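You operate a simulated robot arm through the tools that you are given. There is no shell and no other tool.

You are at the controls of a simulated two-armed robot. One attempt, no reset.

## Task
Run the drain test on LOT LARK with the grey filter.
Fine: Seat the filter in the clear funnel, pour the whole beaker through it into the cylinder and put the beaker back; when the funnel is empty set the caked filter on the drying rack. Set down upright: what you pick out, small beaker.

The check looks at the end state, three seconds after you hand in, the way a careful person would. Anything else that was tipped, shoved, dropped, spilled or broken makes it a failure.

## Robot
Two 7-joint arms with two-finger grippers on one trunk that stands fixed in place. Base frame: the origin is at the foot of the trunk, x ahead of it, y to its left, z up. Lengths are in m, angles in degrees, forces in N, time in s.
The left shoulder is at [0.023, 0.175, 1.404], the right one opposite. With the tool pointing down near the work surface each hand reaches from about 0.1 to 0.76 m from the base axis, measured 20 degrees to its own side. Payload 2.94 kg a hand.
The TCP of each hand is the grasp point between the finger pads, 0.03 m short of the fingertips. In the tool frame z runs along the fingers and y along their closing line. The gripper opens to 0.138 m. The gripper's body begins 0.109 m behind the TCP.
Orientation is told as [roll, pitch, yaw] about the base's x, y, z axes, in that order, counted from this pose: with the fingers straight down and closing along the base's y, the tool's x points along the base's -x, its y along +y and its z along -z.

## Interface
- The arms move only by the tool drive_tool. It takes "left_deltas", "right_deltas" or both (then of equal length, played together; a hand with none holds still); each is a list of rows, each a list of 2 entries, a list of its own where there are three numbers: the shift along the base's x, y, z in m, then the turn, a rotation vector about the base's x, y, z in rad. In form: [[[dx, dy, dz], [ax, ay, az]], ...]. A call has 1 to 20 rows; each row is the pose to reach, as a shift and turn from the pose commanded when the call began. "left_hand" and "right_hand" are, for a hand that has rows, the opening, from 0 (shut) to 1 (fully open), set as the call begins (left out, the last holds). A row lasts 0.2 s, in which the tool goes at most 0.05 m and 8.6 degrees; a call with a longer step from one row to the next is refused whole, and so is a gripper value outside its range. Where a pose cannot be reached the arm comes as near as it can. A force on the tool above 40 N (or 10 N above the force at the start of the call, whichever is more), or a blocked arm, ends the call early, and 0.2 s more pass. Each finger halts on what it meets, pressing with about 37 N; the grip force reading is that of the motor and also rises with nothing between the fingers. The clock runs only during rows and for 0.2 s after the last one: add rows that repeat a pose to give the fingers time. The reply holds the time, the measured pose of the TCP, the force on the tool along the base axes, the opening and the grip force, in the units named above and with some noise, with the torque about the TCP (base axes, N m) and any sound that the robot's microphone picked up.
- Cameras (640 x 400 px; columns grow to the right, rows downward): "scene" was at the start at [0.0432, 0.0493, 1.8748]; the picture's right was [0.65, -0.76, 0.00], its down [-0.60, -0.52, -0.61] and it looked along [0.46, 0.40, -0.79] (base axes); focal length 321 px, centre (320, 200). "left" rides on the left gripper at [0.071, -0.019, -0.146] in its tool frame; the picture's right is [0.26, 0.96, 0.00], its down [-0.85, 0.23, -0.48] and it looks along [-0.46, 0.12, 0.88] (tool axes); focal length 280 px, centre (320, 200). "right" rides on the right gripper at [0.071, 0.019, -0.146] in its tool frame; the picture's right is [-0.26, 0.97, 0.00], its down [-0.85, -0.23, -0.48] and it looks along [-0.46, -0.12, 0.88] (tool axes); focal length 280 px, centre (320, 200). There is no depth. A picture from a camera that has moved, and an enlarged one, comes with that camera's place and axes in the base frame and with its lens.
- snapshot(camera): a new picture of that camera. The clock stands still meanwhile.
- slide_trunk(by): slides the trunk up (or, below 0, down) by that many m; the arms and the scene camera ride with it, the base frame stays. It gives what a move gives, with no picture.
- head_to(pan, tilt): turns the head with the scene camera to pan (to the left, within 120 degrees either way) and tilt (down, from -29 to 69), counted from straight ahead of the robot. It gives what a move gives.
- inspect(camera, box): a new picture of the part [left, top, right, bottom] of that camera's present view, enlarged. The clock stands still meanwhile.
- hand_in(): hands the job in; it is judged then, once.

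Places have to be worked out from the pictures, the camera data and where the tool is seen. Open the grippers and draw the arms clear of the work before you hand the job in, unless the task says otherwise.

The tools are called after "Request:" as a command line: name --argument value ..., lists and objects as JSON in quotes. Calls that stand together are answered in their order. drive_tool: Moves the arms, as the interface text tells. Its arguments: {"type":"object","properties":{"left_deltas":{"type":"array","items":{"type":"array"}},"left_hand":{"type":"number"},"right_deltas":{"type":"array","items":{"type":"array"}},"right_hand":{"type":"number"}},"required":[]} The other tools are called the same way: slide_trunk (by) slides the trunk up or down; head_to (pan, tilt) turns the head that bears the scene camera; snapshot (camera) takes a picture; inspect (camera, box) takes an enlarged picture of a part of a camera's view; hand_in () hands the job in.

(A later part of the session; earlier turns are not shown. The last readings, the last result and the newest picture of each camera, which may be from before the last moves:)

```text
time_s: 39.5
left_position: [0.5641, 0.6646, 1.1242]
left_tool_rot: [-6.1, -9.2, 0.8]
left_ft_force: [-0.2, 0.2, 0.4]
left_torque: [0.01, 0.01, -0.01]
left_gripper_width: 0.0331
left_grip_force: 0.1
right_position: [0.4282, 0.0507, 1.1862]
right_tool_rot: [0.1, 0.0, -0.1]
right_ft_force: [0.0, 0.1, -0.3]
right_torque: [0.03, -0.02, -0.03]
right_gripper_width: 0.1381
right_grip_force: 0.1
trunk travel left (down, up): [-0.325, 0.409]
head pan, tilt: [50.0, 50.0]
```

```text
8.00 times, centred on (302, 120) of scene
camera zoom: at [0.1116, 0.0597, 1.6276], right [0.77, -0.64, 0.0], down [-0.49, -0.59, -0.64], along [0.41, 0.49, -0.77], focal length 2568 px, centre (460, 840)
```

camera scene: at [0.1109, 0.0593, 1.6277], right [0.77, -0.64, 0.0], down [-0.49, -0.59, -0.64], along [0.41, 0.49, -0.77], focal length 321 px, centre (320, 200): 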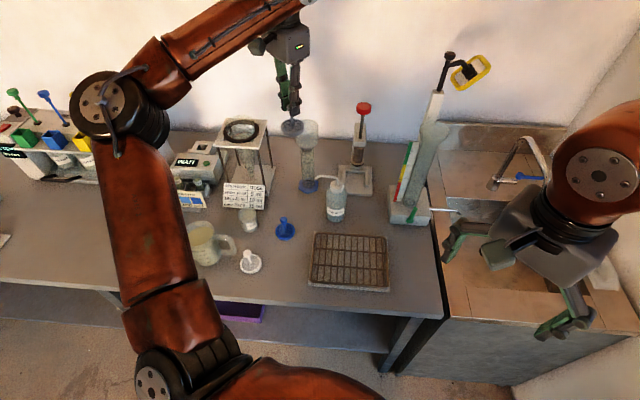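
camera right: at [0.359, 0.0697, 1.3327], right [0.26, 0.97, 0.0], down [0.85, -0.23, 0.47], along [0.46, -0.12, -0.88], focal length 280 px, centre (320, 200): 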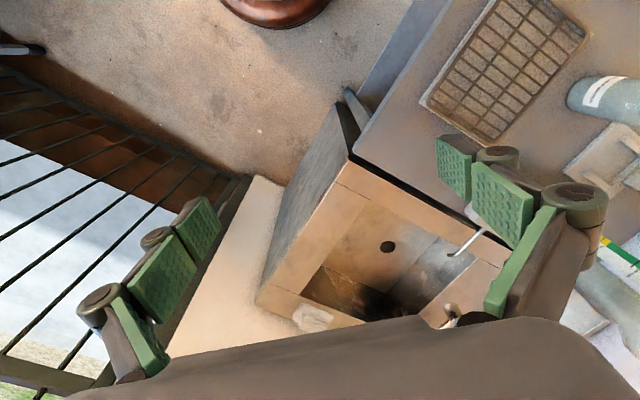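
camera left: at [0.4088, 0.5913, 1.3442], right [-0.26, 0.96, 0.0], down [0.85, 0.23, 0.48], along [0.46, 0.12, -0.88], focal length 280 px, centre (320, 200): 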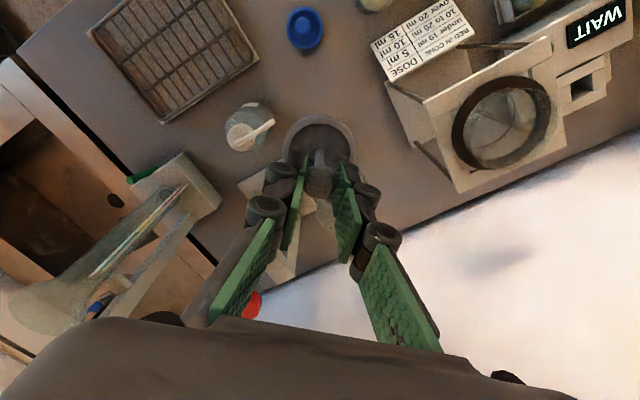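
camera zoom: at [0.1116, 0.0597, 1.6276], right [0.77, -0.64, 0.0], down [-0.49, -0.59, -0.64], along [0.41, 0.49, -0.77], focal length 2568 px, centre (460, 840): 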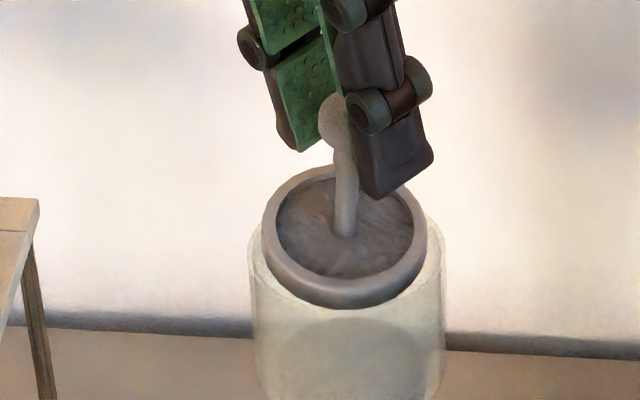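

The release shows the filter is not down yet. The knob had slid up between the pads during the contacts, so the ring is still at rim height: its far side rests on the rim and it tilts about 8° towards the robot. I look closely to find the real offset.

Request:
inspect --camera "left" --box '[285, 70, 395, 150]'

Request:
inspect --camera "scene" --box '[290, 105, 315, 140]'

Request:
snapshot --camera "scene"

```text
5.00 times, centred on (340, 110) of left
camera zoom: at [0.4709, 0.6603, 1.2583], right [-0.26, 0.96, -0.14], down [0.76, 0.29, 0.58], along [0.59, 0.04, -0.8], focal length 1402 px, centre (220, 650)
```

zoom: 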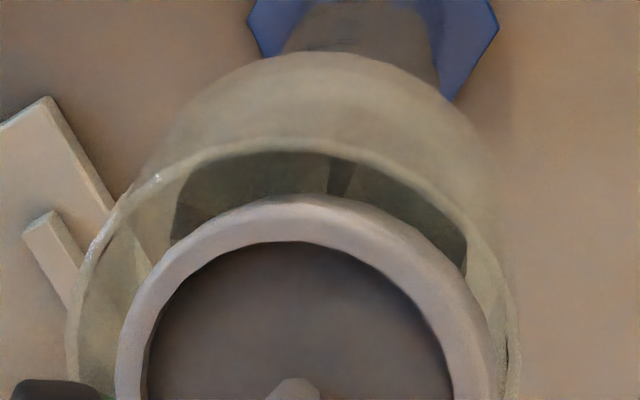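

```text
11.43 times, centred on (302, 122) of scene
camera zoom: at [0.1116, 0.0597, 1.6276], right [0.77, -0.64, 0.0], down [-0.49, -0.59, -0.64], along [0.41, 0.49, -0.77], focal length 3668 px, centre (520, 1086)
```

zoom: 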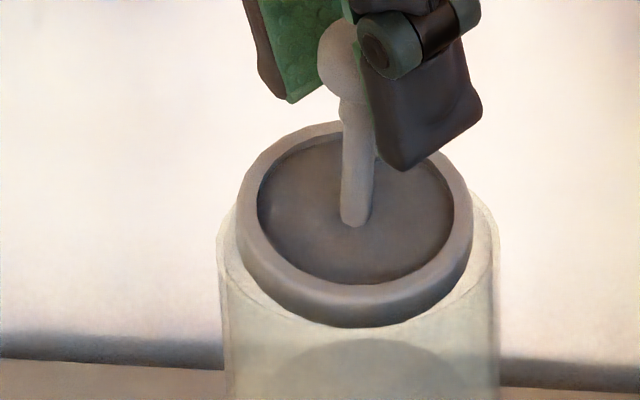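

```text
taken
camera scene: at [0.1116, 0.0597, 1.6276], right [0.77, -0.64, 0.0], down [-0.49, -0.59, -0.64], along [0.41, 0.49, -0.77], focal length 321 px, centre (320, 200)
```

scene: 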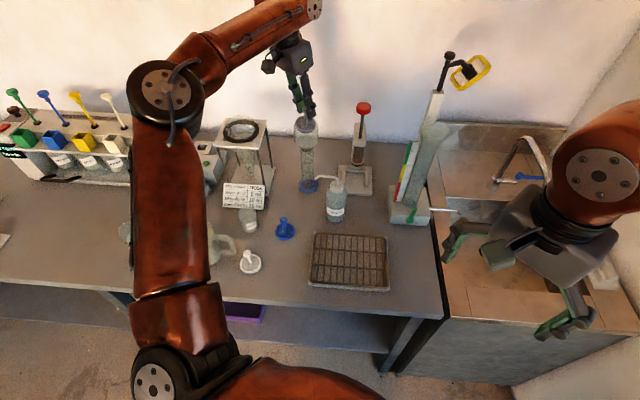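

The ring sits roughly 4–5 mm too far from the robot: its far edge is on the far rim and its near edge is already inside. The tool's roll made the earlier lateral comparison depend on height. I open a little and bring the tool upright around the knob without touching it.

Request:
drive_tool --left_deltas '[[[0, 0, 0.001], [0, 0, 0]], [[-0.001, -0.001, 0.002], [0.035, 0.05, 0]], [[-0.002, -0.002, 0.004], [0.07, 0.1, -0.005]], [[-0.003, -0.002, 0.006], [0.106, 0.16, -0.014]], [[-0.003, -0.002, 0.006], [0.106, 0.16, -0.014]]]' --left_hand 0.33

Request:
inspect --camera "left" --box '[240, 70, 400, 230]'

Request:
inspect --camera "scene" --box '[285, 95, 320, 145]'

```text
time_s: 40.7
left_position: [0.5589, 0.6633, 1.1308]
left_tool_rot: [0.1, 0.1, -0.4]
left_ft_force: [-0.3, 0.2, -0.1]
left_torque: [-0.02, -0.01, -0.01]
left_gripper_width: 0.0453
left_grip_force: 0.1
right_position: [0.4282, 0.0507, 1.188]
right_tool_rot: [-0.1, -0.1, 0.0]
right_ft_force: [-0.9, 0.4, -0.5]
right_torque: [-0.01, -0.01, 0.02]
right_gripper_width: 0.1381
right_grip_force: 0.2
trunk travel left (down, up): [-0.325, 0.409]
head pan, tilt: [50.0, 50.0]
```

```text
2.50 times, centred on (320, 150) of left
camera zoom: at [0.4886, 0.6457, 1.2763], right [-0.25, 0.97, 0.0], down [0.85, 0.22, 0.47], along [0.46, 0.12, -0.88], focal length 701 px, centre (320, 325)
```

zoom: 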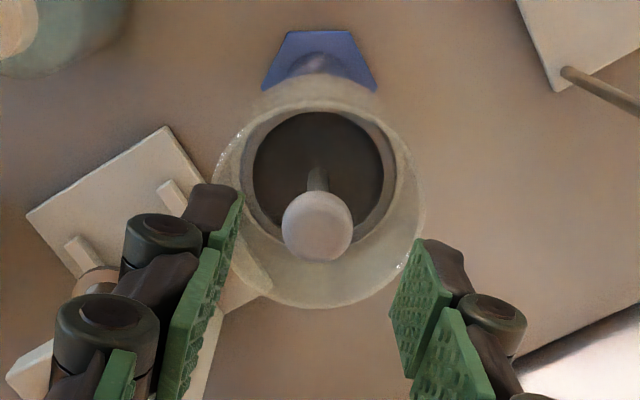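

```text
8.00 times, centred on (302, 120) of scene
camera zoom: at [0.111, 0.0602, 1.6277], right [0.77, -0.64, 0.0], down [-0.49, -0.59, -0.64], along [0.41, 0.49, -0.77], focal length 2568 px, centre (460, 840)
```

zoom: 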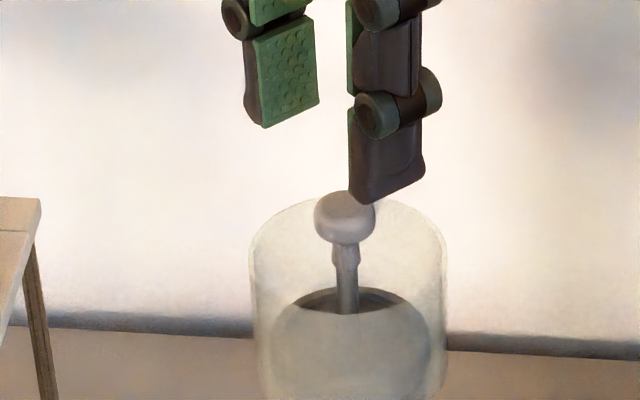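

The filter freed itself and dropped down onto the support plate: it now sits level and concentric, with its knob just above rim height, and the funnel is upright. I raise the hand straight up, then move it over towards the LOT LARK beaker for a look.

Request:
drive_tool --left_deltas '[[[0, 0, 0.03], [0, 0, 0]], [[0, 0, 0.07], [0, 0, 0]], [[0, 0, 0.1], [0, 0, 0]], [[-0.04, -0.006, 0.1], [0, 0, 0]], [[-0.08, -0.012, 0.095], [0, 0, 0]], [[-0.12, -0.018, 0.085], [0, 0, 0]], [[-0.16, -0.024, 0.075], [0, 0, 0]], [[-0.2, -0.03, 0.065], [0, 0, 0]], [[-0.24, -0.036, 0.055], [0, 0, 0]], [[-0.28, -0.042, 0.045], [0, 0, 0]], [[-0.31, -0.05, 0.035], [0, 0, 0]], [[-0.31, -0.05, 0.035], [0, 0, 0]]]'

Request:
snapshot --camera "left"

Request:
snapshot --camera "scene"

Request:
inspect --camera "scene" --box '[285, 110, 325, 200]'

```text
time_s: 43.3
left_position: [0.253, 0.6159, 1.1616]
left_tool_rot: [-0.2, 0.2, -0.5]
left_ft_force: [0.6, 1.0, -0.6]
left_torque: [-0.08, 0.05, 0.01]
left_gripper_width: 0.0452
left_grip_force: 0.0
left hand out of reach, approached as far as the arm can: row 3, 7
right_position: [0.4304, 0.0536, 1.1876]
right_tool_rot: [-0.1, 0.2, 0.0]
right_ft_force: [-0.3, 1.1, -0.2]
right_torque: [-0.12, 0.05, -0.02]
right_gripper_width: 0.1378
right_grip_force: 0.0
trunk travel left (down, up): [-0.325, 0.409]
head pan, tilt: [50.0, 50.0]
```

```text
taken
camera left: at [0.1824, 0.5996, 1.3084], right [-0.25, 0.97, 0.0], down [0.85, 0.23, 0.47], along [0.46, 0.12, -0.88], focal length 280 px, centre (320, 200)
```

left: 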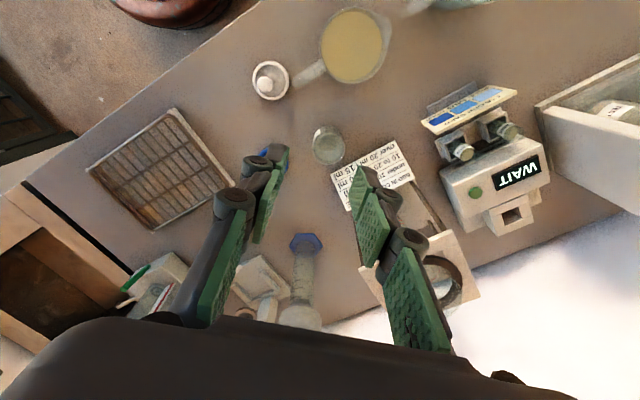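

```text
taken
camera scene: at [0.1145, 0.0633, 1.6271], right [0.77, -0.64, 0.0], down [-0.49, -0.59, -0.64], along [0.41, 0.49, -0.77], focal length 321 px, centre (320, 200)
```

scene: 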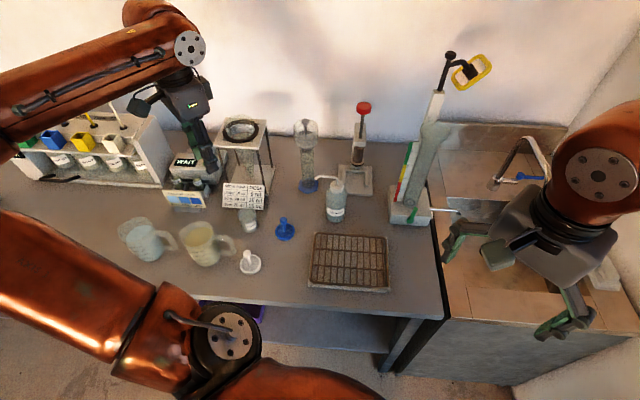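

```text
4.44 times, centred on (305, 155) of scene
camera zoom: at [0.1145, 0.0633, 1.6271], right [0.77, -0.64, 0.0], down [-0.49, -0.59, -0.64], along [0.41, 0.49, -0.77], focal length 1426 px, centre (387, 400)
```

zoom: 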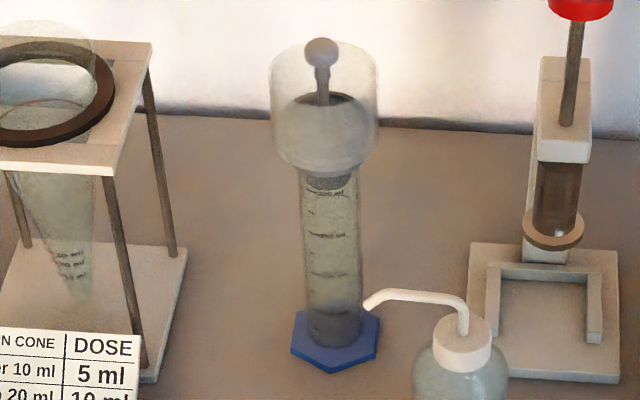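

The filter is seated and the funnel stands straight. Now I zoom on the LOT LARK beaker in both views to place and size it.

Request:
inspect --camera "left" --box '[270, 90, 430, 220]'

Request:
inspect --camera "scene" --box '[200, 180, 290, 270]'

```text
3.08 times, centred on (350, 155) of left
camera zoom: at [0.1824, 0.5996, 1.3084], right [-0.25, 0.97, 0.0], down [0.85, 0.23, 0.47], along [0.46, 0.12, -0.88], focal length 863 px, centre (228, 338)
```

zoom: 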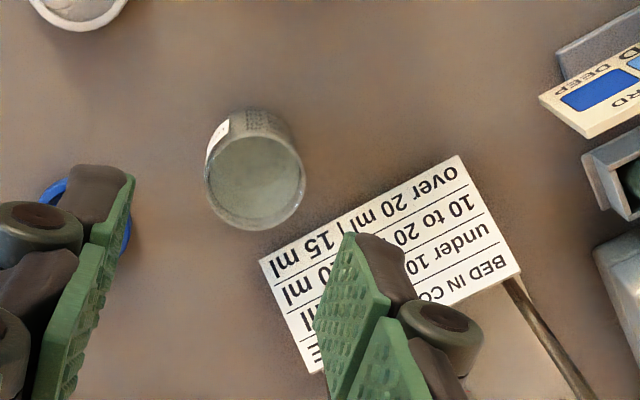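

```text
4.44 times, centred on (245, 225) of scene
camera zoom: at [0.1145, 0.0633, 1.6271], right [0.77, -0.64, 0.0], down [-0.49, -0.59, -0.64], along [0.41, 0.49, -0.77], focal length 1426 px, centre (653, 89)
```

zoom: 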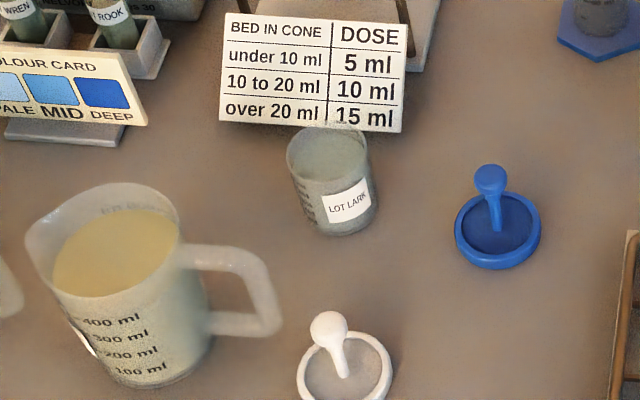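

The beaker's rim centre is at (0.3205, 0.6495, 0.862), with an outer diameter of about 55 mm and a height of about 62 mm. The dose card runs diagonally about 6 cm from its axis, so I use a yaw of about 20° and open to 90 mm. First I hover above it.

Request:
drive_tool --left_deltas '[[[0.0135, 0.0067, -0.03], [0, 0, 0.073]], [[0.027, 0.0134, -0.06], [0, 0, 0.146]], [[0.0405, 0.02, -0.09], [0, 0, 0.22]], [[0.054, 0.0268, -0.12], [0, 0, 0.293]], [[0.0675, 0.0336, -0.15], [0, 0, 0.358]], [[0.0675, 0.0336, -0.16], [0, 0, 0.358]], [[0.0675, 0.0336, -0.16], [0, 0, 0.358]]]' --left_hand 0.65

Request:
snapshot --camera "left"

Request:
inspect --camera "scene" --box '[180, 120, 300, 270]'

```text
time_s: 44.9
left_position: [0.3186, 0.6465, 1.0029]
left_tool_rot: [0.0, 0.1, 20.1]
left_ft_force: [-0.4, 0.2, -0.1]
left_torque: [0.04, -0.02, -0.01]
left_gripper_width: 0.0895
left_grip_force: 0.0
right_position: [0.4289, 0.0503, 1.1875]
right_tool_rot: [0.0, 0.1, 0.0]
right_ft_force: [-0.5, -0.4, -0.2]
right_torque: [-0.02, 0.0, 0.02]
right_gripper_width: 0.138
right_grip_force: 0.1
trunk travel left (down, up): [-0.325, 0.409]
head pan, tilt: [50.0, 50.0]
```

```text
taken
camera left: at [0.2577, 0.6054, 1.1501], right [-0.58, 0.82, 0.0], down [0.72, 0.51, 0.47], along [0.39, 0.27, -0.88], focal length 280 px, centre (320, 200)
```

left: 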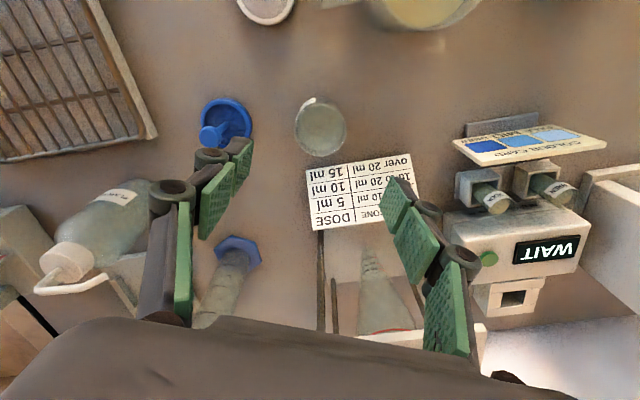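

```text
2.67 times, centred on (240, 195) of scene
camera zoom: at [0.1118, 0.0598, 1.6276], right [0.77, -0.64, 0.0], down [-0.49, -0.59, -0.64], along [0.41, 0.49, -0.77], focal length 856 px, centre (533, 213)
```

zoom: 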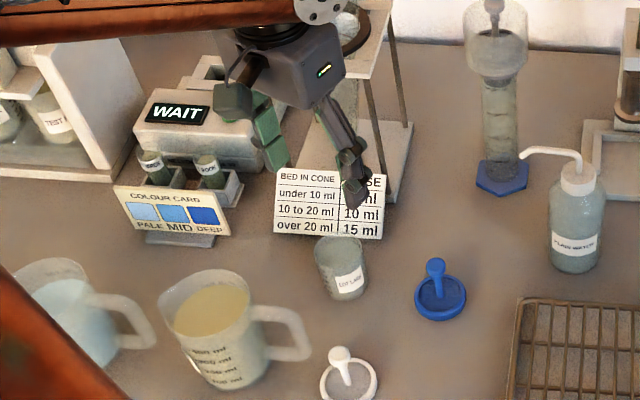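

I refine the beaker's position from this closer view before descending.

Request:
inspect --camera "left" --box '[270, 80, 390, 180]'

```text
4.00 times, centred on (330, 130) of left
camera zoom: at [0.2577, 0.6054, 1.1501], right [-0.58, 0.82, 0.0], down [0.72, 0.51, 0.47], along [0.39, 0.27, -0.88], focal length 1122 px, centre (280, 480)
```

zoom: 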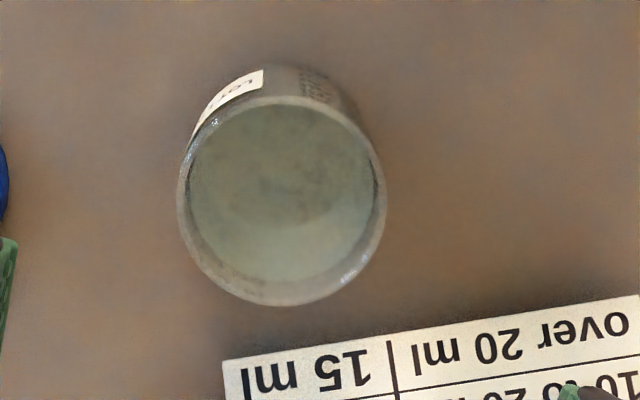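

The rim centre refines to about (0.319, 0.649). I centre over it and descend around the beaker to TCP z 0.842, leaving the fingertips about 1 cm above the bench.

Request:
drive_tool --left_deltas '[[[0.0006, 0.0025, -0.03], [0, 0, 0]], [[0.0006, 0.0025, -0.065], [0, 0, 0]], [[0.0006, 0.0025, -0.1], [0, 0, 0]], [[0.0006, 0.0025, -0.13], [0, 0, 0]], [[0.0006, 0.0025, -0.15], [0, 0, 0]], [[0.0006, 0.0025, -0.161], [0, 0, 0]], [[0.0006, 0.0025, -0.161], [0, 0, 0]]]'

Request:
snapshot --camera "left"

Request:
inspect --camera "scene" --box '[200, 150, 290, 260]'

```text
time_s: 46.5
left_position: [0.3176, 0.6478, 0.8447]
left_tool_rot: [0.0, 0.1, 20.1]
left_ft_force: [-0.4, -0.3, -0.8]
left_torque: [0.03, -0.03, 0.04]
left_gripper_width: 0.09
left_grip_force: 0.0
right_position: [0.4277, 0.0504, 1.1879]
right_tool_rot: [0.0, -0.1, 0.0]
right_ft_force: [0.2, -0.2, -0.6]
right_torque: [0.0, 0.01, 0.02]
right_gripper_width: 0.1378
right_grip_force: 0.1
trunk travel left (down, up): [-0.325, 0.409]
head pan, tilt: [50.0, 50.0]
```

```text
taken
camera left: at [0.2578, 0.6061, 0.9905], right [-0.58, 0.82, 0.0], down [0.72, 0.51, 0.47], along [0.39, 0.27, -0.88], focal length 280 px, centre (320, 200)
```

left: 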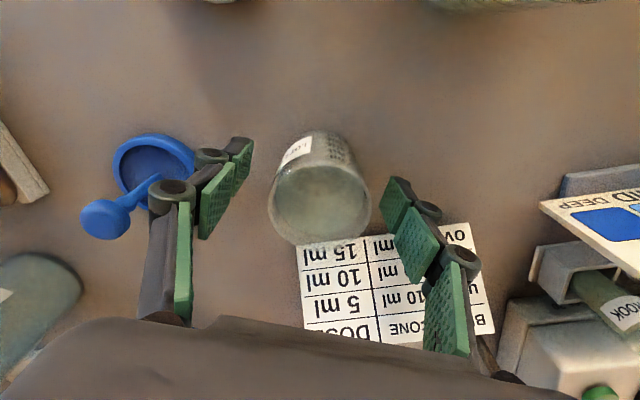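

```text
3.64 times, centred on (245, 205) of scene
camera zoom: at [0.1114, 0.0595, 1.6277], right [0.77, -0.64, 0.0], down [-0.49, -0.59, -0.64], along [0.41, 0.49, -0.77], focal length 1167 px, centre (593, 182)
```

zoom: 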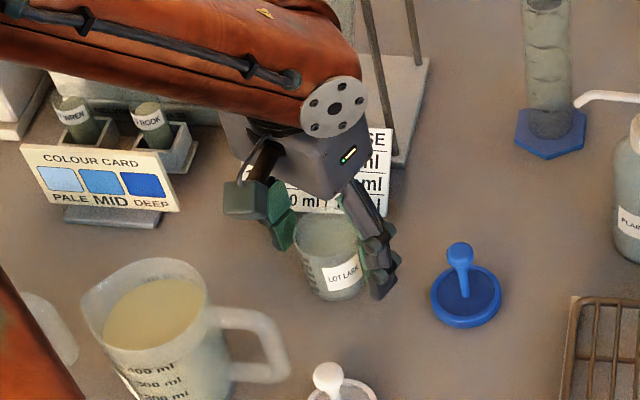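

The beaker is laterally centred; along the finger width it looks a few mm towards the robot. I zoom to measure.

Request:
inspect --camera "left" --box '[240, 110, 400, 260]'

```text
2.67 times, centred on (320, 185) of left
camera zoom: at [0.2578, 0.6061, 0.9905], right [-0.58, 0.82, 0.0], down [0.72, 0.51, 0.47], along [0.39, 0.27, -0.88], focal length 748 px, centre (320, 240)
```

zoom: 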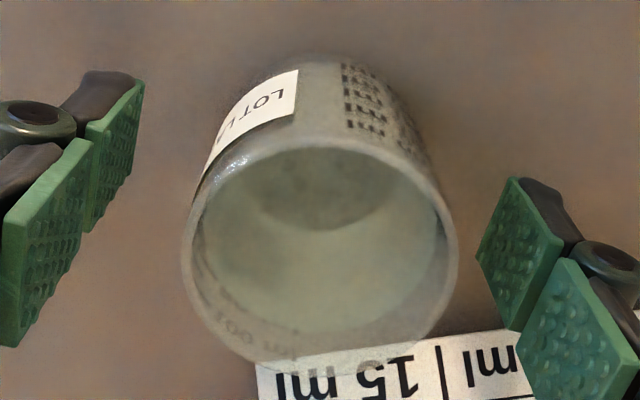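

The beaker is centred within about a millimetre, so I close on it.

Request:
drive_tool --left_deltas '[[[0, 0, 0], [0, 0, 0]], [[0, 0, 0], [0, 0, 0]], [[0, 0, 0], [0, 0, 0]], [[0, 0, 0], [0, 0, 0]], [[0, 0, 0], [0, 0, 0]]]' --left_hand 0.33

Request:
inspect --camera "left" --box '[220, 90, 420, 280]'

Request:
inspect --camera "scene" --box '[200, 150, 290, 260]'

```text
time_s: 47.7
left_position: [0.3179, 0.6483, 0.8446]
left_tool_rot: [0.0, 0.1, 20.1]
left_ft_force: [-0.1, 0.4, -0.3]
left_torque: [0.04, 0.04, 0.01]
left_gripper_width: 0.0512
left_grip_force: 36.9
right_position: [0.4285, 0.0513, 1.1874]
right_tool_rot: [0.1, 0.1, 0.0]
right_ft_force: [0.6, 0.3, 0.1]
right_torque: [-0.03, -0.01, 0.01]
right_gripper_width: 0.1379
right_grip_force: 0.0
trunk travel left (down, up): [-0.325, 0.409]
head pan, tilt: [50.0, 50.0]
```

```text
2.11 times, centred on (320, 185) of left
camera zoom: at [0.2579, 0.6062, 0.9906], right [-0.58, 0.82, 0.0], down [0.72, 0.51, 0.47], along [0.39, 0.27, -0.88], focal length 590 px, centre (320, 232)
```

zoom: 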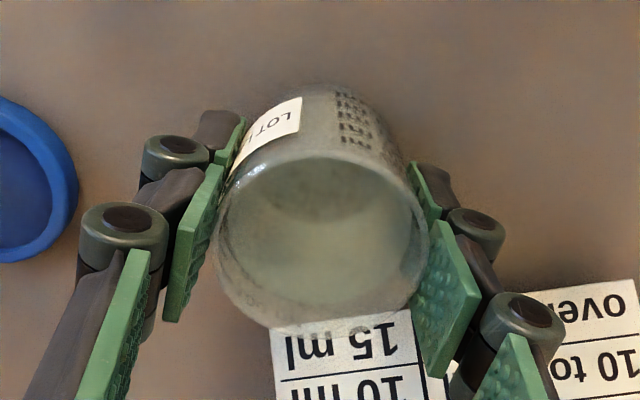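

```text
3.64 times, centred on (245, 205) of scene
camera zoom: at [0.1114, 0.0597, 1.6276], right [0.77, -0.64, 0.0], down [-0.49, -0.59, -0.64], along [0.41, 0.49, -0.77], focal length 1167 px, centre (593, 182)
```

zoom: 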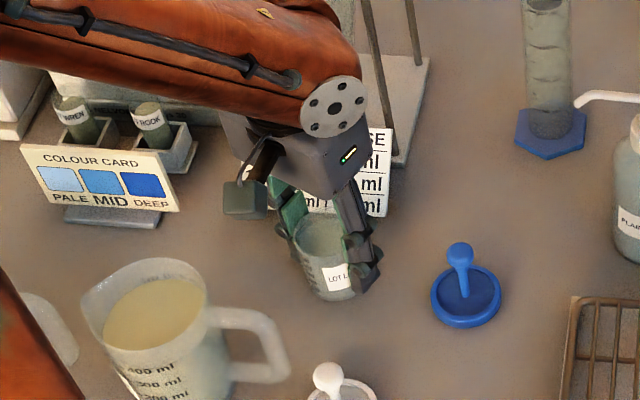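

The grip is firm at 51 mm and 37 N. Before lifting I want to know how full the beaker is, so I zoom in.

Request:
inspect --camera "left" --box '[280, 120, 370, 210]'

Request:
inspect --camera "scene" --box '[225, 205, 265, 240]'

```text
4.44 times, centred on (325, 165) of left
camera zoom: at [0.2579, 0.6062, 0.9906], right [-0.58, 0.82, 0.0], down [0.72, 0.51, 0.47], along [0.39, 0.27, -0.88], focal length 1246 px, centre (298, 356)
```

zoom: 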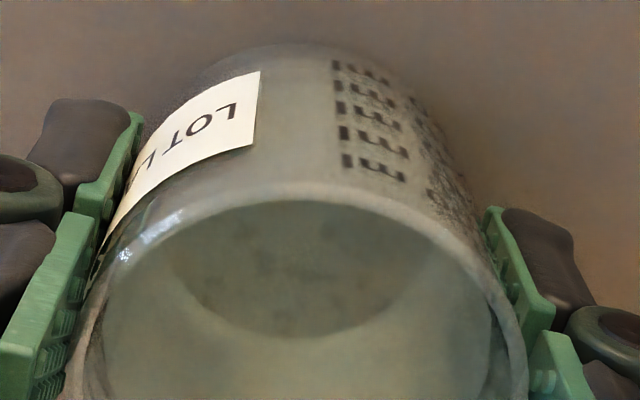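

```text
11.43 times, centred on (245, 222) of scene
camera zoom: at [0.1114, 0.0597, 1.6276], right [0.77, -0.64, 0.0], down [-0.49, -0.59, -0.64], along [0.41, 0.49, -0.77], focal length 3668 px, centre (1177, -57)
```

zoom: 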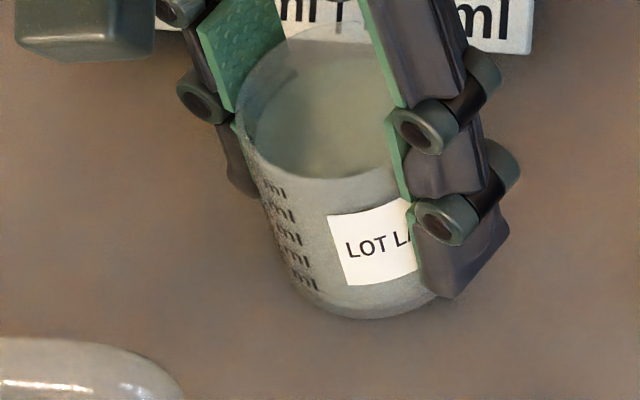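

The surface is about 1.5 cm below the rim, so nothing should spill below about 30° of tilt. I lift the beaker straight up, smoothly and level.

Request:
drive_tool --left_deltas '[[[0, 0, 0.004], [0, 0, 0]], [[0, 0, 0.012], [0, 0, 0]], [[0, 0, 0.024], [0, 0, 0]], [[0, 0, 0.04], [0, 0, 0]], [[0, 0, 0.06], [0, 0, 0]], [[0, 0, 0.083], [0, 0, 0]], [[0, 0, 0.108], [0, 0, 0]], [[0, 0, 0.133], [0, 0, 0]], [[0, 0, 0.158], [0, 0, 0]], [[0, 0, 0.183], [0, 0, 0]], [[0, 0, 0.205], [0, 0, 0]], [[0, 0, 0.222], [0, 0, 0]], [[0, 0, 0.235], [0, 0, 0]], [[0, 0, 0.243], [0, 0, 0]], [[0, 0, 0.245], [0, 0, 0]], [[0, 0, 0.245], [0, 0, 0]]]'

Request:
snapshot --camera "scene"

Request:
snapshot --camera "left"

```text
time_s: 51.1
left_position: [0.3188, 0.6499, 1.0903]
left_tool_rot: [0.0, 0.1, 20.0]
left_ft_force: [0.2, -0.6, -0.8]
left_torque: [0.02, 0.01, 0.01]
left_gripper_width: 0.0512
left_grip_force: 36.7
right_position: [0.429, 0.05, 1.187]
right_tool_rot: [0.1, -0.1, -0.1]
right_ft_force: [0.4, -0.4, -0.3]
right_torque: [-0.03, 0.03, 0.0]
right_gripper_width: 0.1381
right_grip_force: 0.0
trunk travel left (down, up): [-0.325, 0.409]
head pan, tilt: [50.0, 50.0]
```

```text
taken
camera scene: at [0.1115, 0.0598, 1.6276], right [0.77, -0.64, 0.0], down [-0.49, -0.59, -0.64], along [0.41, 0.49, -0.77], focal length 321 px, centre (320, 200)
```

scene: 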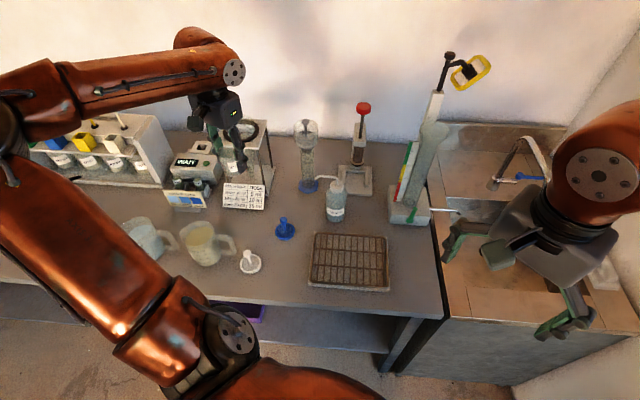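

```text
taken
camera left: at [0.2588, 0.6077, 1.236], right [-0.58, 0.82, 0.0], down [0.72, 0.51, 0.47], along [0.39, 0.27, -0.88], focal length 280 px, centre (320, 200)
```

left: 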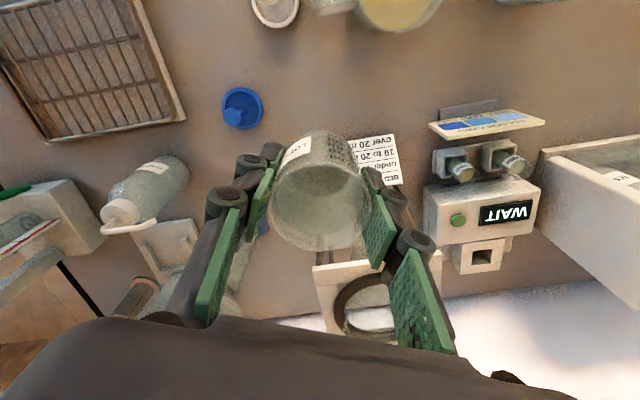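

The beaker is up and level. I carry it smoothly towards the funnel, rising to TCP z 1.165, and stop about 6 cm short of it.

Request:
drive_tool --left_deltas '[[[0.003, 0, 0.003], [0, 0, 0]], [[0.009, 0, 0.009], [0, 0, 0]], [[0.019, 0.001, 0.018], [0, 0, 0]], [[0.032, 0.002, 0.028], [0, 0, 0]], [[0.048, 0.003, 0.039], [0, 0, 0]], [[0.066, 0.004, 0.049], [0, 0, 0]], [[0.085, 0.005, 0.058], [0, 0, 0]], [[0.104, 0.007, 0.066], [0, 0, 0]], [[0.123, 0.008, 0.072], [0, 0, 0]], [[0.14, 0.009, 0.075], [0, 0, 0]], [[0.155, 0.01, 0.075], [0, 0, 0]], [[0.167, 0.011, 0.075], [0, 0, 0]], [[0.175, 0.012, 0.075], [0, 0, 0]], [[0.18, 0.012, 0.075], [0, 0, 0]], [[0.181, 0.012, 0.075], [0, 0, 0]], [[0.181, 0.012, 0.075], [0, 0, 0]]]'

Request:
snapshot --camera "scene"

Request:
snapshot --camera "left"

```text
time_s: 54.5
left_position: [0.4988, 0.6619, 1.1639]
left_tool_rot: [0.1, 0.1, 20.0]
left_ft_force: [0.0, 0.0, -1.3]
left_torque: [0.01, 0.01, 0.0]
left_gripper_width: 0.0514
left_grip_force: 37.1
right_position: [0.4291, 0.0504, 1.1878]
right_tool_rot: [0.0, 0.1, 0.0]
right_ft_force: [0.5, 0.1, -0.2]
right_torque: [-0.01, 0.01, 0.01]
right_gripper_width: 0.1383
right_grip_force: 0.2
trunk travel left (down, up): [-0.325, 0.409]
head pan, tilt: [50.0, 50.0]
```

```text
taken
camera scene: at [0.1118, 0.06, 1.6276], right [0.77, -0.64, 0.0], down [-0.49, -0.59, -0.64], along [0.41, 0.49, -0.77], focal length 321 px, centre (320, 200)
```

scene: 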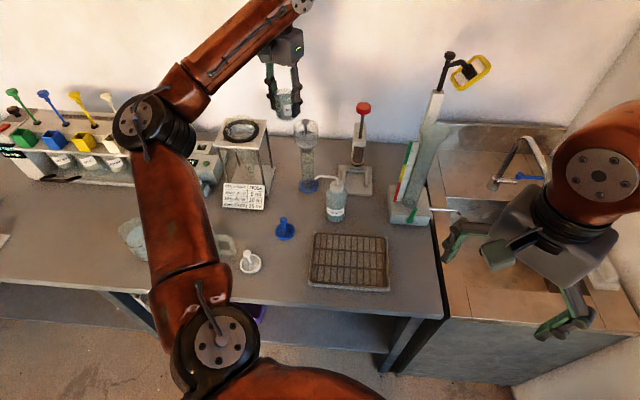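

```text
taken
camera left: at [0.4396, 0.6199, 1.3107], right [-0.58, 0.82, 0.0], down [0.72, 0.51, 0.47], along [0.39, 0.27, -0.88], focal length 280 px, centre (320, 200)
```

left: 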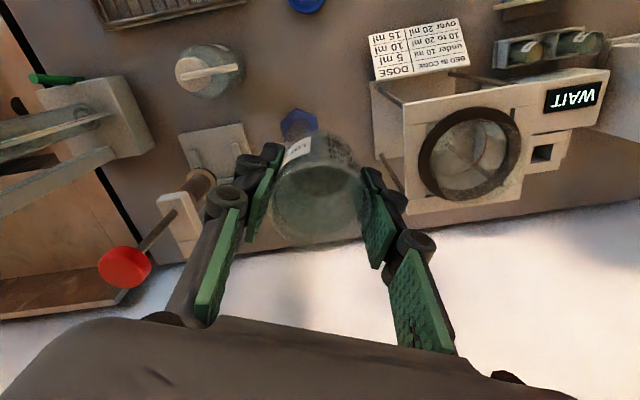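

The red plunger knob is at (0.697, 0.574, 1.107), well clear of the pour path. I move over the funnel while tilting to 25°, which is below the spilling angle, keeping everything above the filter knob.

Request:
drive_tool --left_deltas '[[[0.006, 0.001, 0.001], [0.01, -0.027, 0]], [[0.016, 0.003, 0.001], [0.026, -0.072, 0]], [[0.03, 0.005, 0.001], [0.045, -0.123, 0]], [[0.045, 0.0075, 0], [0.065, -0.18, 0]], [[0.06, 0.01, -0.001], [0.086, -0.236, 0]], [[0.075, 0.0125, -0.002], [0.107, -0.295, 0]], [[0.088, 0.0145, -0.003], [0.127, -0.35, 0]], [[0.098, 0.016, -0.004], [0.141, -0.388, 0]], [[0.1045, 0.017, -0.004], [0.149, -0.41, 0]], [[0.1057, 0.0172, -0.004], [0.149, -0.41, 0]], [[0.1057, 0.0172, -0.004], [0.149, -0.41, 0]]]'

Request:
inspect --camera "scene" --box '[250, 60, 370, 200]'

Request:
snapshot --camera "left"

```text
time_s: 56.9
left_position: [0.6061, 0.6778, 1.1596]
left_tool_rot: [0.0, -24.8, 20.1]
left_ft_force: [-0.5, -0.7, -1.2]
left_torque: [0.0, 0.01, -0.02]
left_gripper_width: 0.0514
left_grip_force: 37.1
right_position: [0.4287, 0.0506, 1.1873]
right_tool_rot: [0.1, 0.1, 0.0]
right_ft_force: [0.8, 0.8, -0.2]
right_torque: [-0.01, -0.02, -0.01]
right_gripper_width: 0.1379
right_grip_force: 0.0
trunk travel left (down, up): [-0.325, 0.409]
head pan, tilt: [50.0, 50.0]
```

```text
2.86 times, centred on (310, 130) of scene
camera zoom: at [0.1117, 0.06, 1.6276], right [0.77, -0.64, 0.0], down [-0.49, -0.59, -0.64], along [0.41, 0.49, -0.77], focal length 917 px, centre (349, 400)
```

zoom: 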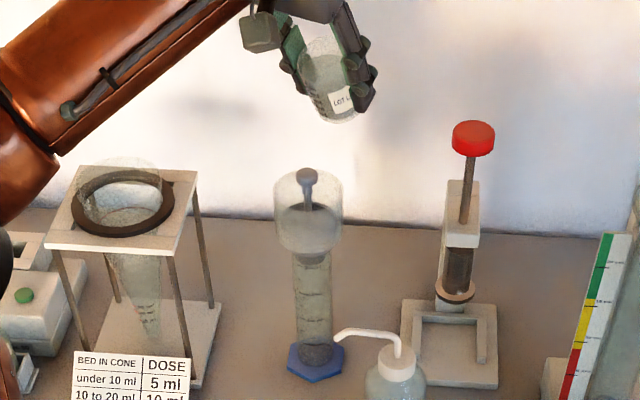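

```text
taken
camera left: at [0.4941, 0.6173, 1.2622], right [-0.55, 0.82, -0.11], down [0.46, 0.41, 0.79], along [0.7, 0.39, -0.6], focal length 280 px, centre (320, 200)
```

left: 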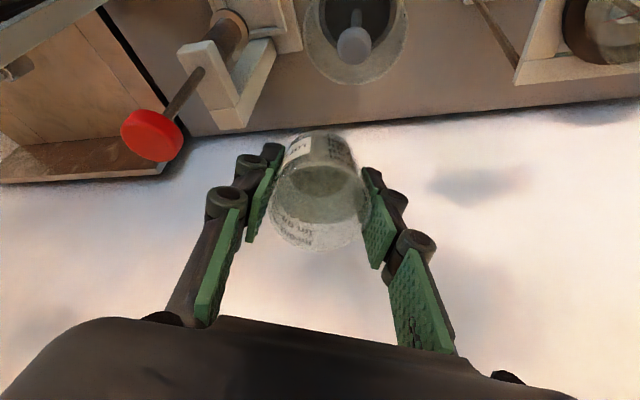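

The tilted beaker is over the funnel, with its pouring lip at about (0.576, 0.667), 1.3 cm beyond the funnel axis. I lower it so the lip is about 7 cm above the rim, still at 25°.

Request:
drive_tool --left_deltas '[[[0, 0, -0.006], [0, 0, 0]], [[-0.001, 0, -0.015], [0, 0, 0]], [[-0.001, 0, -0.025], [0, 0, 0]], [[-0.001, 0, -0.033], [0, 0, 0]], [[-0.001, 0, -0.035], [0, 0, 0]], [[-0.001, 0, -0.035], [0, 0, 0]]]'

Request:
inspect --camera "scene" --box '[270, 80, 350, 180]'

Request:
snapshot --camera "left"

```text
time_s: 58.3
left_position: [0.604, 0.6782, 1.1235]
left_tool_rot: [0.0, -24.9, 20.1]
left_ft_force: [-1.1, 0.7, 0.0]
left_torque: [-0.03, 0.03, 0.0]
left_gripper_width: 0.0516
left_grip_force: 37.1
right_position: [0.4276, 0.0506, 1.1881]
right_tool_rot: [0.1, 0.1, 0.0]
right_ft_force: [-0.9, -0.6, 0.3]
right_torque: [0.02, 0.01, -0.01]
right_gripper_width: 0.1381
right_grip_force: 0.0
trunk travel left (down, up): [-0.325, 0.409]
head pan, tilt: [50.0, 50.0]
```

```text
4.00 times, centred on (310, 130) of scene
camera zoom: at [0.1118, 0.0601, 1.6276], right [0.77, -0.64, 0.0], down [-0.49, -0.59, -0.64], along [0.41, 0.49, -0.77], focal length 1284 px, centre (360, 480)
```

zoom: 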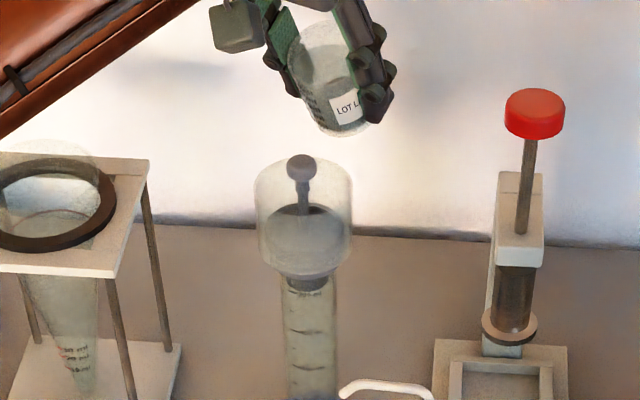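

```text
taken
camera left: at [0.4923, 0.6182, 1.2263], right [-0.55, 0.82, -0.11], down [0.46, 0.41, 0.79], along [0.7, 0.39, -0.6], focal length 280 px, centre (320, 200)
```

left: 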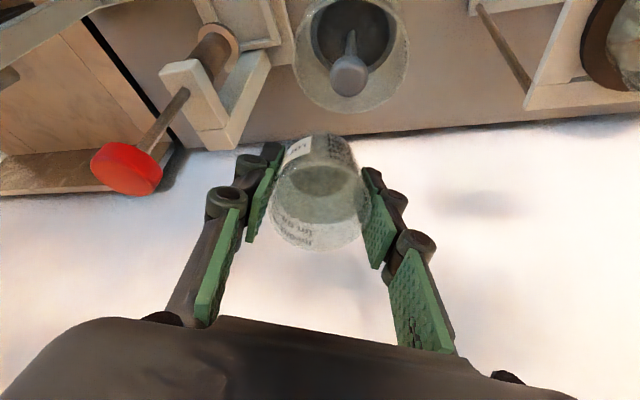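

Everything is clear of the knob and rim. I start pouring slowly: tilt from 25° to 40° at about 12°/s with the lip held over the funnel, then check.

Request:
drive_tool --left_deltas '[[[0.0005, 0, -0.0018], [0.015, -0.041, 0]], [[0.001, 0, -0.0036], [0.03, -0.082, 0]], [[0.001, 0, -0.0022], [0.045, -0.123, 0]], [[0.001, 0, -0.0007], [0.06, -0.164, 0]], [[0.001, 0, 0.0007], [0.075, -0.205, 0]], [[0.001, 0, 0.0021], [0.09, -0.246, 0]], [[0.001, 0, 0.0021], [0.09, -0.246, 0]], [[0.001, 0, 0.0021], [0.09, -0.246, 0]]]'

Request:
inspect --camera "scene" --box '[270, 80, 350, 200]'

Request:
snapshot --camera "left"

```text
time_s: 60.1
left_position: [0.6054, 0.6766, 1.1265]
left_tool_rot: [0.0, -39.9, 20.0]
left_ft_force: [0.6, -0.4, -0.2]
left_torque: [-0.02, 0.04, 0.03]
left_gripper_width: 0.0514
left_grip_force: 37.0
right_position: [0.4289, 0.0503, 1.1879]
right_tool_rot: [0.1, 0.0, 0.0]
right_ft_force: [0.1, 0.2, 0.9]
right_torque: [-0.02, -0.03, 0.02]
right_gripper_width: 0.1381
right_grip_force: 0.0
trunk travel left (down, up): [-0.325, 0.409]
head pan, tilt: [50.0, 50.0]
```

```text
3.33 times, centred on (310, 140) of scene
camera zoom: at [0.1115, 0.0596, 1.6276], right [0.77, -0.64, 0.0], down [-0.49, -0.59, -0.64], along [0.41, 0.49, -0.77], focal length 1070 px, centre (353, 400)
```

zoom: 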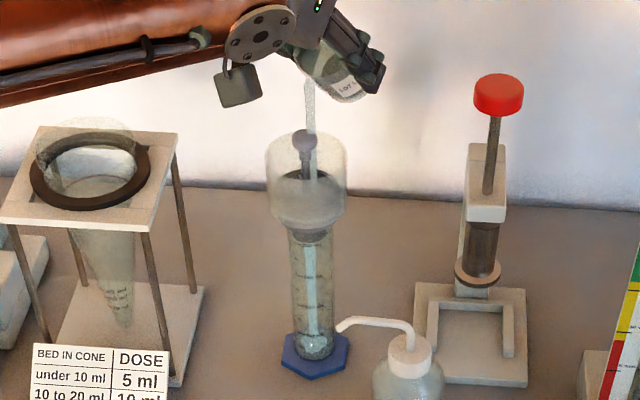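

```text
taken
camera left: at [0.4729, 0.6095, 1.1932], right [-0.52, 0.84, -0.17], down [0.25, 0.34, 0.91], along [0.82, 0.43, -0.38], focal length 280 px, centre (320, 200)
```

left: 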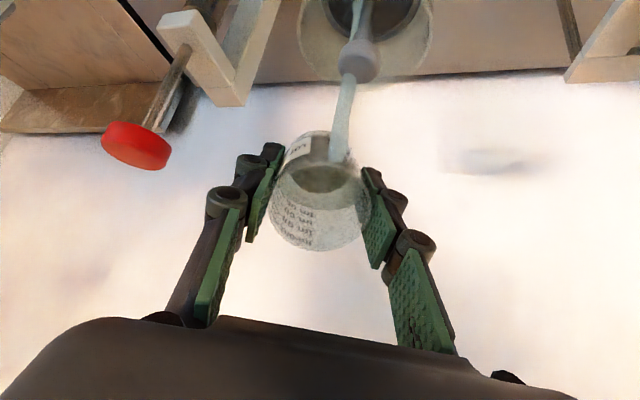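

The stream is falling cleanly into the funnel and running through the filter into the cylinder. I keep going slowly to 50°, with pauses.

Request:
drive_tool --left_deltas '[[[0, 0, 0], [0, 0, 0]], [[0, 0, 0], [0, 0, 0]], [[0, 0, 0], [0, 0, 0]], [[-0.0001, 0, 0.0006], [0.006, -0.0164, 0]], [[-0.0002, 0, 0.0011], [0.012, -0.0328, 0]], [[-0.0003, 0, 0.0017], [0.018, -0.0492, 0]], [[-0.0004, 0, 0.0022], [0.024, -0.0656, 0]], [[-0.0005, 0, 0.0028], [0.03, -0.082, 0]], [[-0.0005, 0, 0.0028], [0.03, -0.082, 0]], [[-0.0005, 0, 0.0028], [0.03, -0.082, 0]], [[-0.0005, 0, 0.0028], [0.03, -0.082, 0]]]'

Request:
inspect --camera "scene" --box '[270, 80, 350, 200]'

Request:
inspect --camera "left" --box '[240, 0, 440, 260]'

```text
time_s: 62.5
left_position: [0.6045, 0.678, 1.1301]
left_tool_rot: [0.0, -44.8, 20.1]
left_ft_force: [-0.5, -0.2, -0.4]
left_torque: [0.02, 0.0, 0.0]
left_gripper_width: 0.0515
left_grip_force: 36.5
right_position: [0.4282, 0.0513, 1.187]
right_tool_rot: [0.1, 0.0, 0.0]
right_ft_force: [0.6, 0.3, -0.3]
right_torque: [0.03, -0.02, -0.01]
right_gripper_width: 0.138
right_grip_force: 0.0
trunk travel left (down, up): [-0.325, 0.409]
head pan, tilt: [50.0, 50.0]
```

```text
3.33 times, centred on (310, 140) of scene
camera zoom: at [0.1117, 0.0599, 1.6276], right [0.77, -0.64, 0.0], down [-0.49, -0.59, -0.64], along [0.41, 0.49, -0.77], focal length 1070 px, centre (353, 400)
```

zoom: 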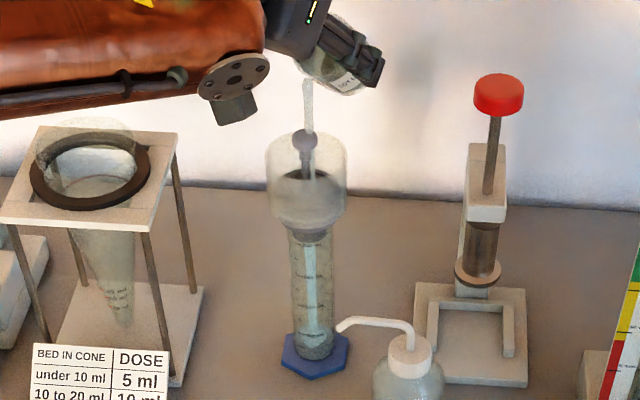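

```text
1.54 times, centred on (340, 130) of left
camera zoom: at [0.4669, 0.6089, 1.1837], right [-0.51, 0.84, -0.19], down [0.17, 0.31, 0.94], along [0.85, 0.44, -0.3], focal length 431 px, centre (289, 308)
```

zoom: 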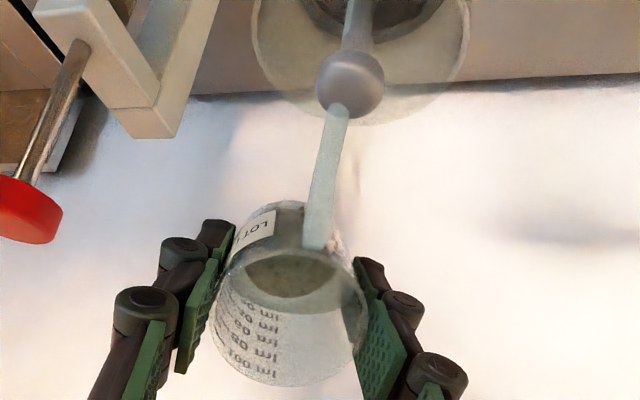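

The flow is steady and drains at once, with no build-up. I continue at about 5°/s to 60°.

Request:
drive_tool --left_deltas '[[[-0.0002, -0.0001, 0.0006], [0.006, -0.0164, 0]], [[-0.0003, -0.0001, 0.0011], [0.012, -0.0328, 0]], [[-0.0005, -0.0002, 0.0016], [0.018, -0.0492, 0]], [[-0.0006, -0.0002, 0.0022], [0.024, -0.0656, 0]], [[-0.0008, -0.0003, 0.0027], [0.03, -0.082, 0]], [[-0.001, -0.0004, 0.0032], [0.036, -0.0984, 0]], [[-0.0012, -0.0004, 0.0038], [0.042, -0.1148, 0]], [[-0.0013, -0.0005, 0.0043], [0.048, -0.1312, 0]], [[-0.0015, -0.0005, 0.0048], [0.054, -0.1476, 0]], [[-0.0017, -0.0006, 0.0054], [0.06, -0.164, 0]], [[-0.0018, -0.0007, 0.0059], [0.066, -0.1803, 0]], [[-0.002, -0.0007, 0.0064], [0.072, -0.1967, 0]], [[-0.0022, -0.0008, 0.007], [0.078, -0.2131, 0]], [[-0.0024, -0.0008, 0.0075], [0.084, -0.2295, 0]], [[-0.0025, -0.0009, 0.008], [0.09, -0.2459, 0]], [[-0.0025, -0.0009, 0.008], [0.09, -0.2459, 0]], [[-0.0025, -0.0009, 0.008], [0.09, -0.2459, 0]]]'

Request:
inspect --camera "scene" --box '[270, 80, 350, 200]'

Request:
inspect --camera "left" --box '[240, 0, 440, 260]'

```text
time_s: 66.1
left_position: [0.6014, 0.6773, 1.1378]
left_tool_rot: [0.0, -59.9, 20.0]
left_ft_force: [0.1, 0.7, -0.8]
left_torque: [0.0, -0.02, 0.02]
left_gripper_width: 0.0514
left_grip_force: 37.4
right_position: [0.4274, 0.051, 1.1867]
right_tool_rot: [0.1, 0.0, 0.0]
right_ft_force: [0.3, 0.1, -0.4]
right_torque: [0.01, -0.02, -0.02]
right_gripper_width: 0.1379
right_grip_force: 0.2
trunk travel left (down, up): [-0.325, 0.409]
head pan, tilt: [50.0, 50.0]
```

```text
3.33 times, centred on (310, 140) of scene
camera zoom: at [0.1115, 0.0598, 1.6276], right [0.77, -0.64, 0.0], down [-0.49, -0.59, -0.64], along [0.41, 0.49, -0.77], focal length 1070 px, centre (353, 400)
```

zoom: 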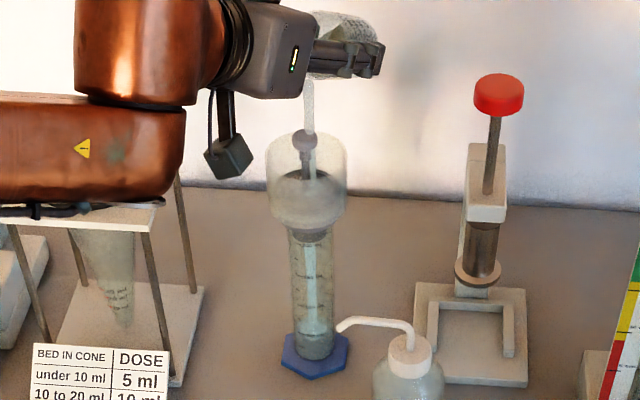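

```text
1.54 times, centred on (340, 130) of left
camera zoom: at [0.4561, 0.6041, 1.1497], right [-0.45, 0.86, -0.23], down [-0.07, 0.22, 0.97], along [0.89, 0.46, -0.04], focal length 431 px, centre (289, 308)
```

zoom: 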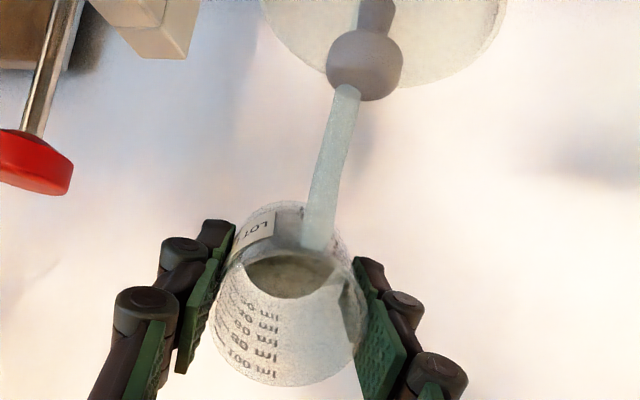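

The pour is proceeding well, but the forearm is now close to the cone stand in the picture. I take a full view before tilting further.

Request:
snapshot --camera "scene"

Request:
snapshot --camera "right"

```text
taken
camera scene: at [0.1115, 0.0598, 1.6276], right [0.77, -0.64, 0.0], down [-0.49, -0.59, -0.64], along [0.41, 0.49, -0.77], focal length 321 px, centre (320, 200)
```

scene: 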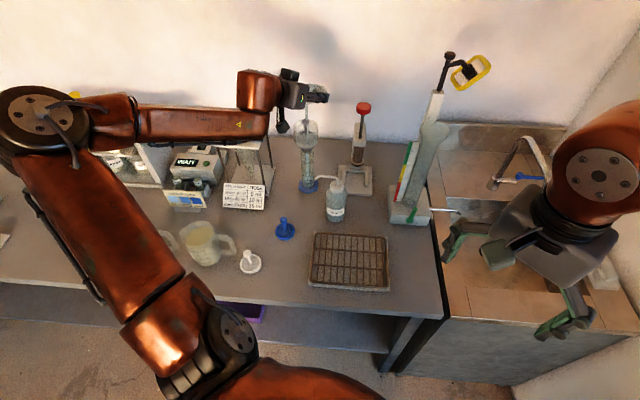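

```text
taken
camera right: at [0.3585, 0.0697, 1.3329], right [0.26, 0.97, 0.0], down [0.85, -0.23, 0.47], along [0.46, -0.12, -0.88], focal length 280 px, centre (320, 200)
```

right: 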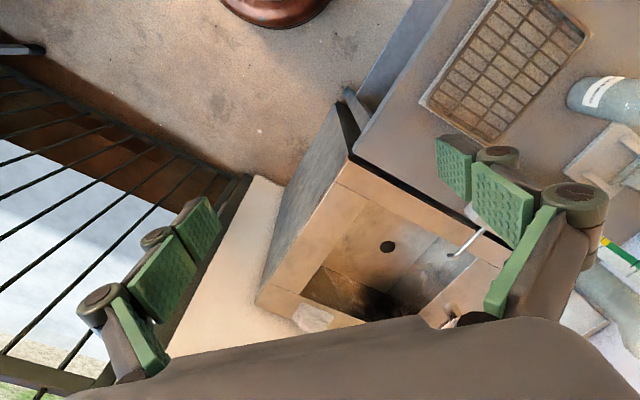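

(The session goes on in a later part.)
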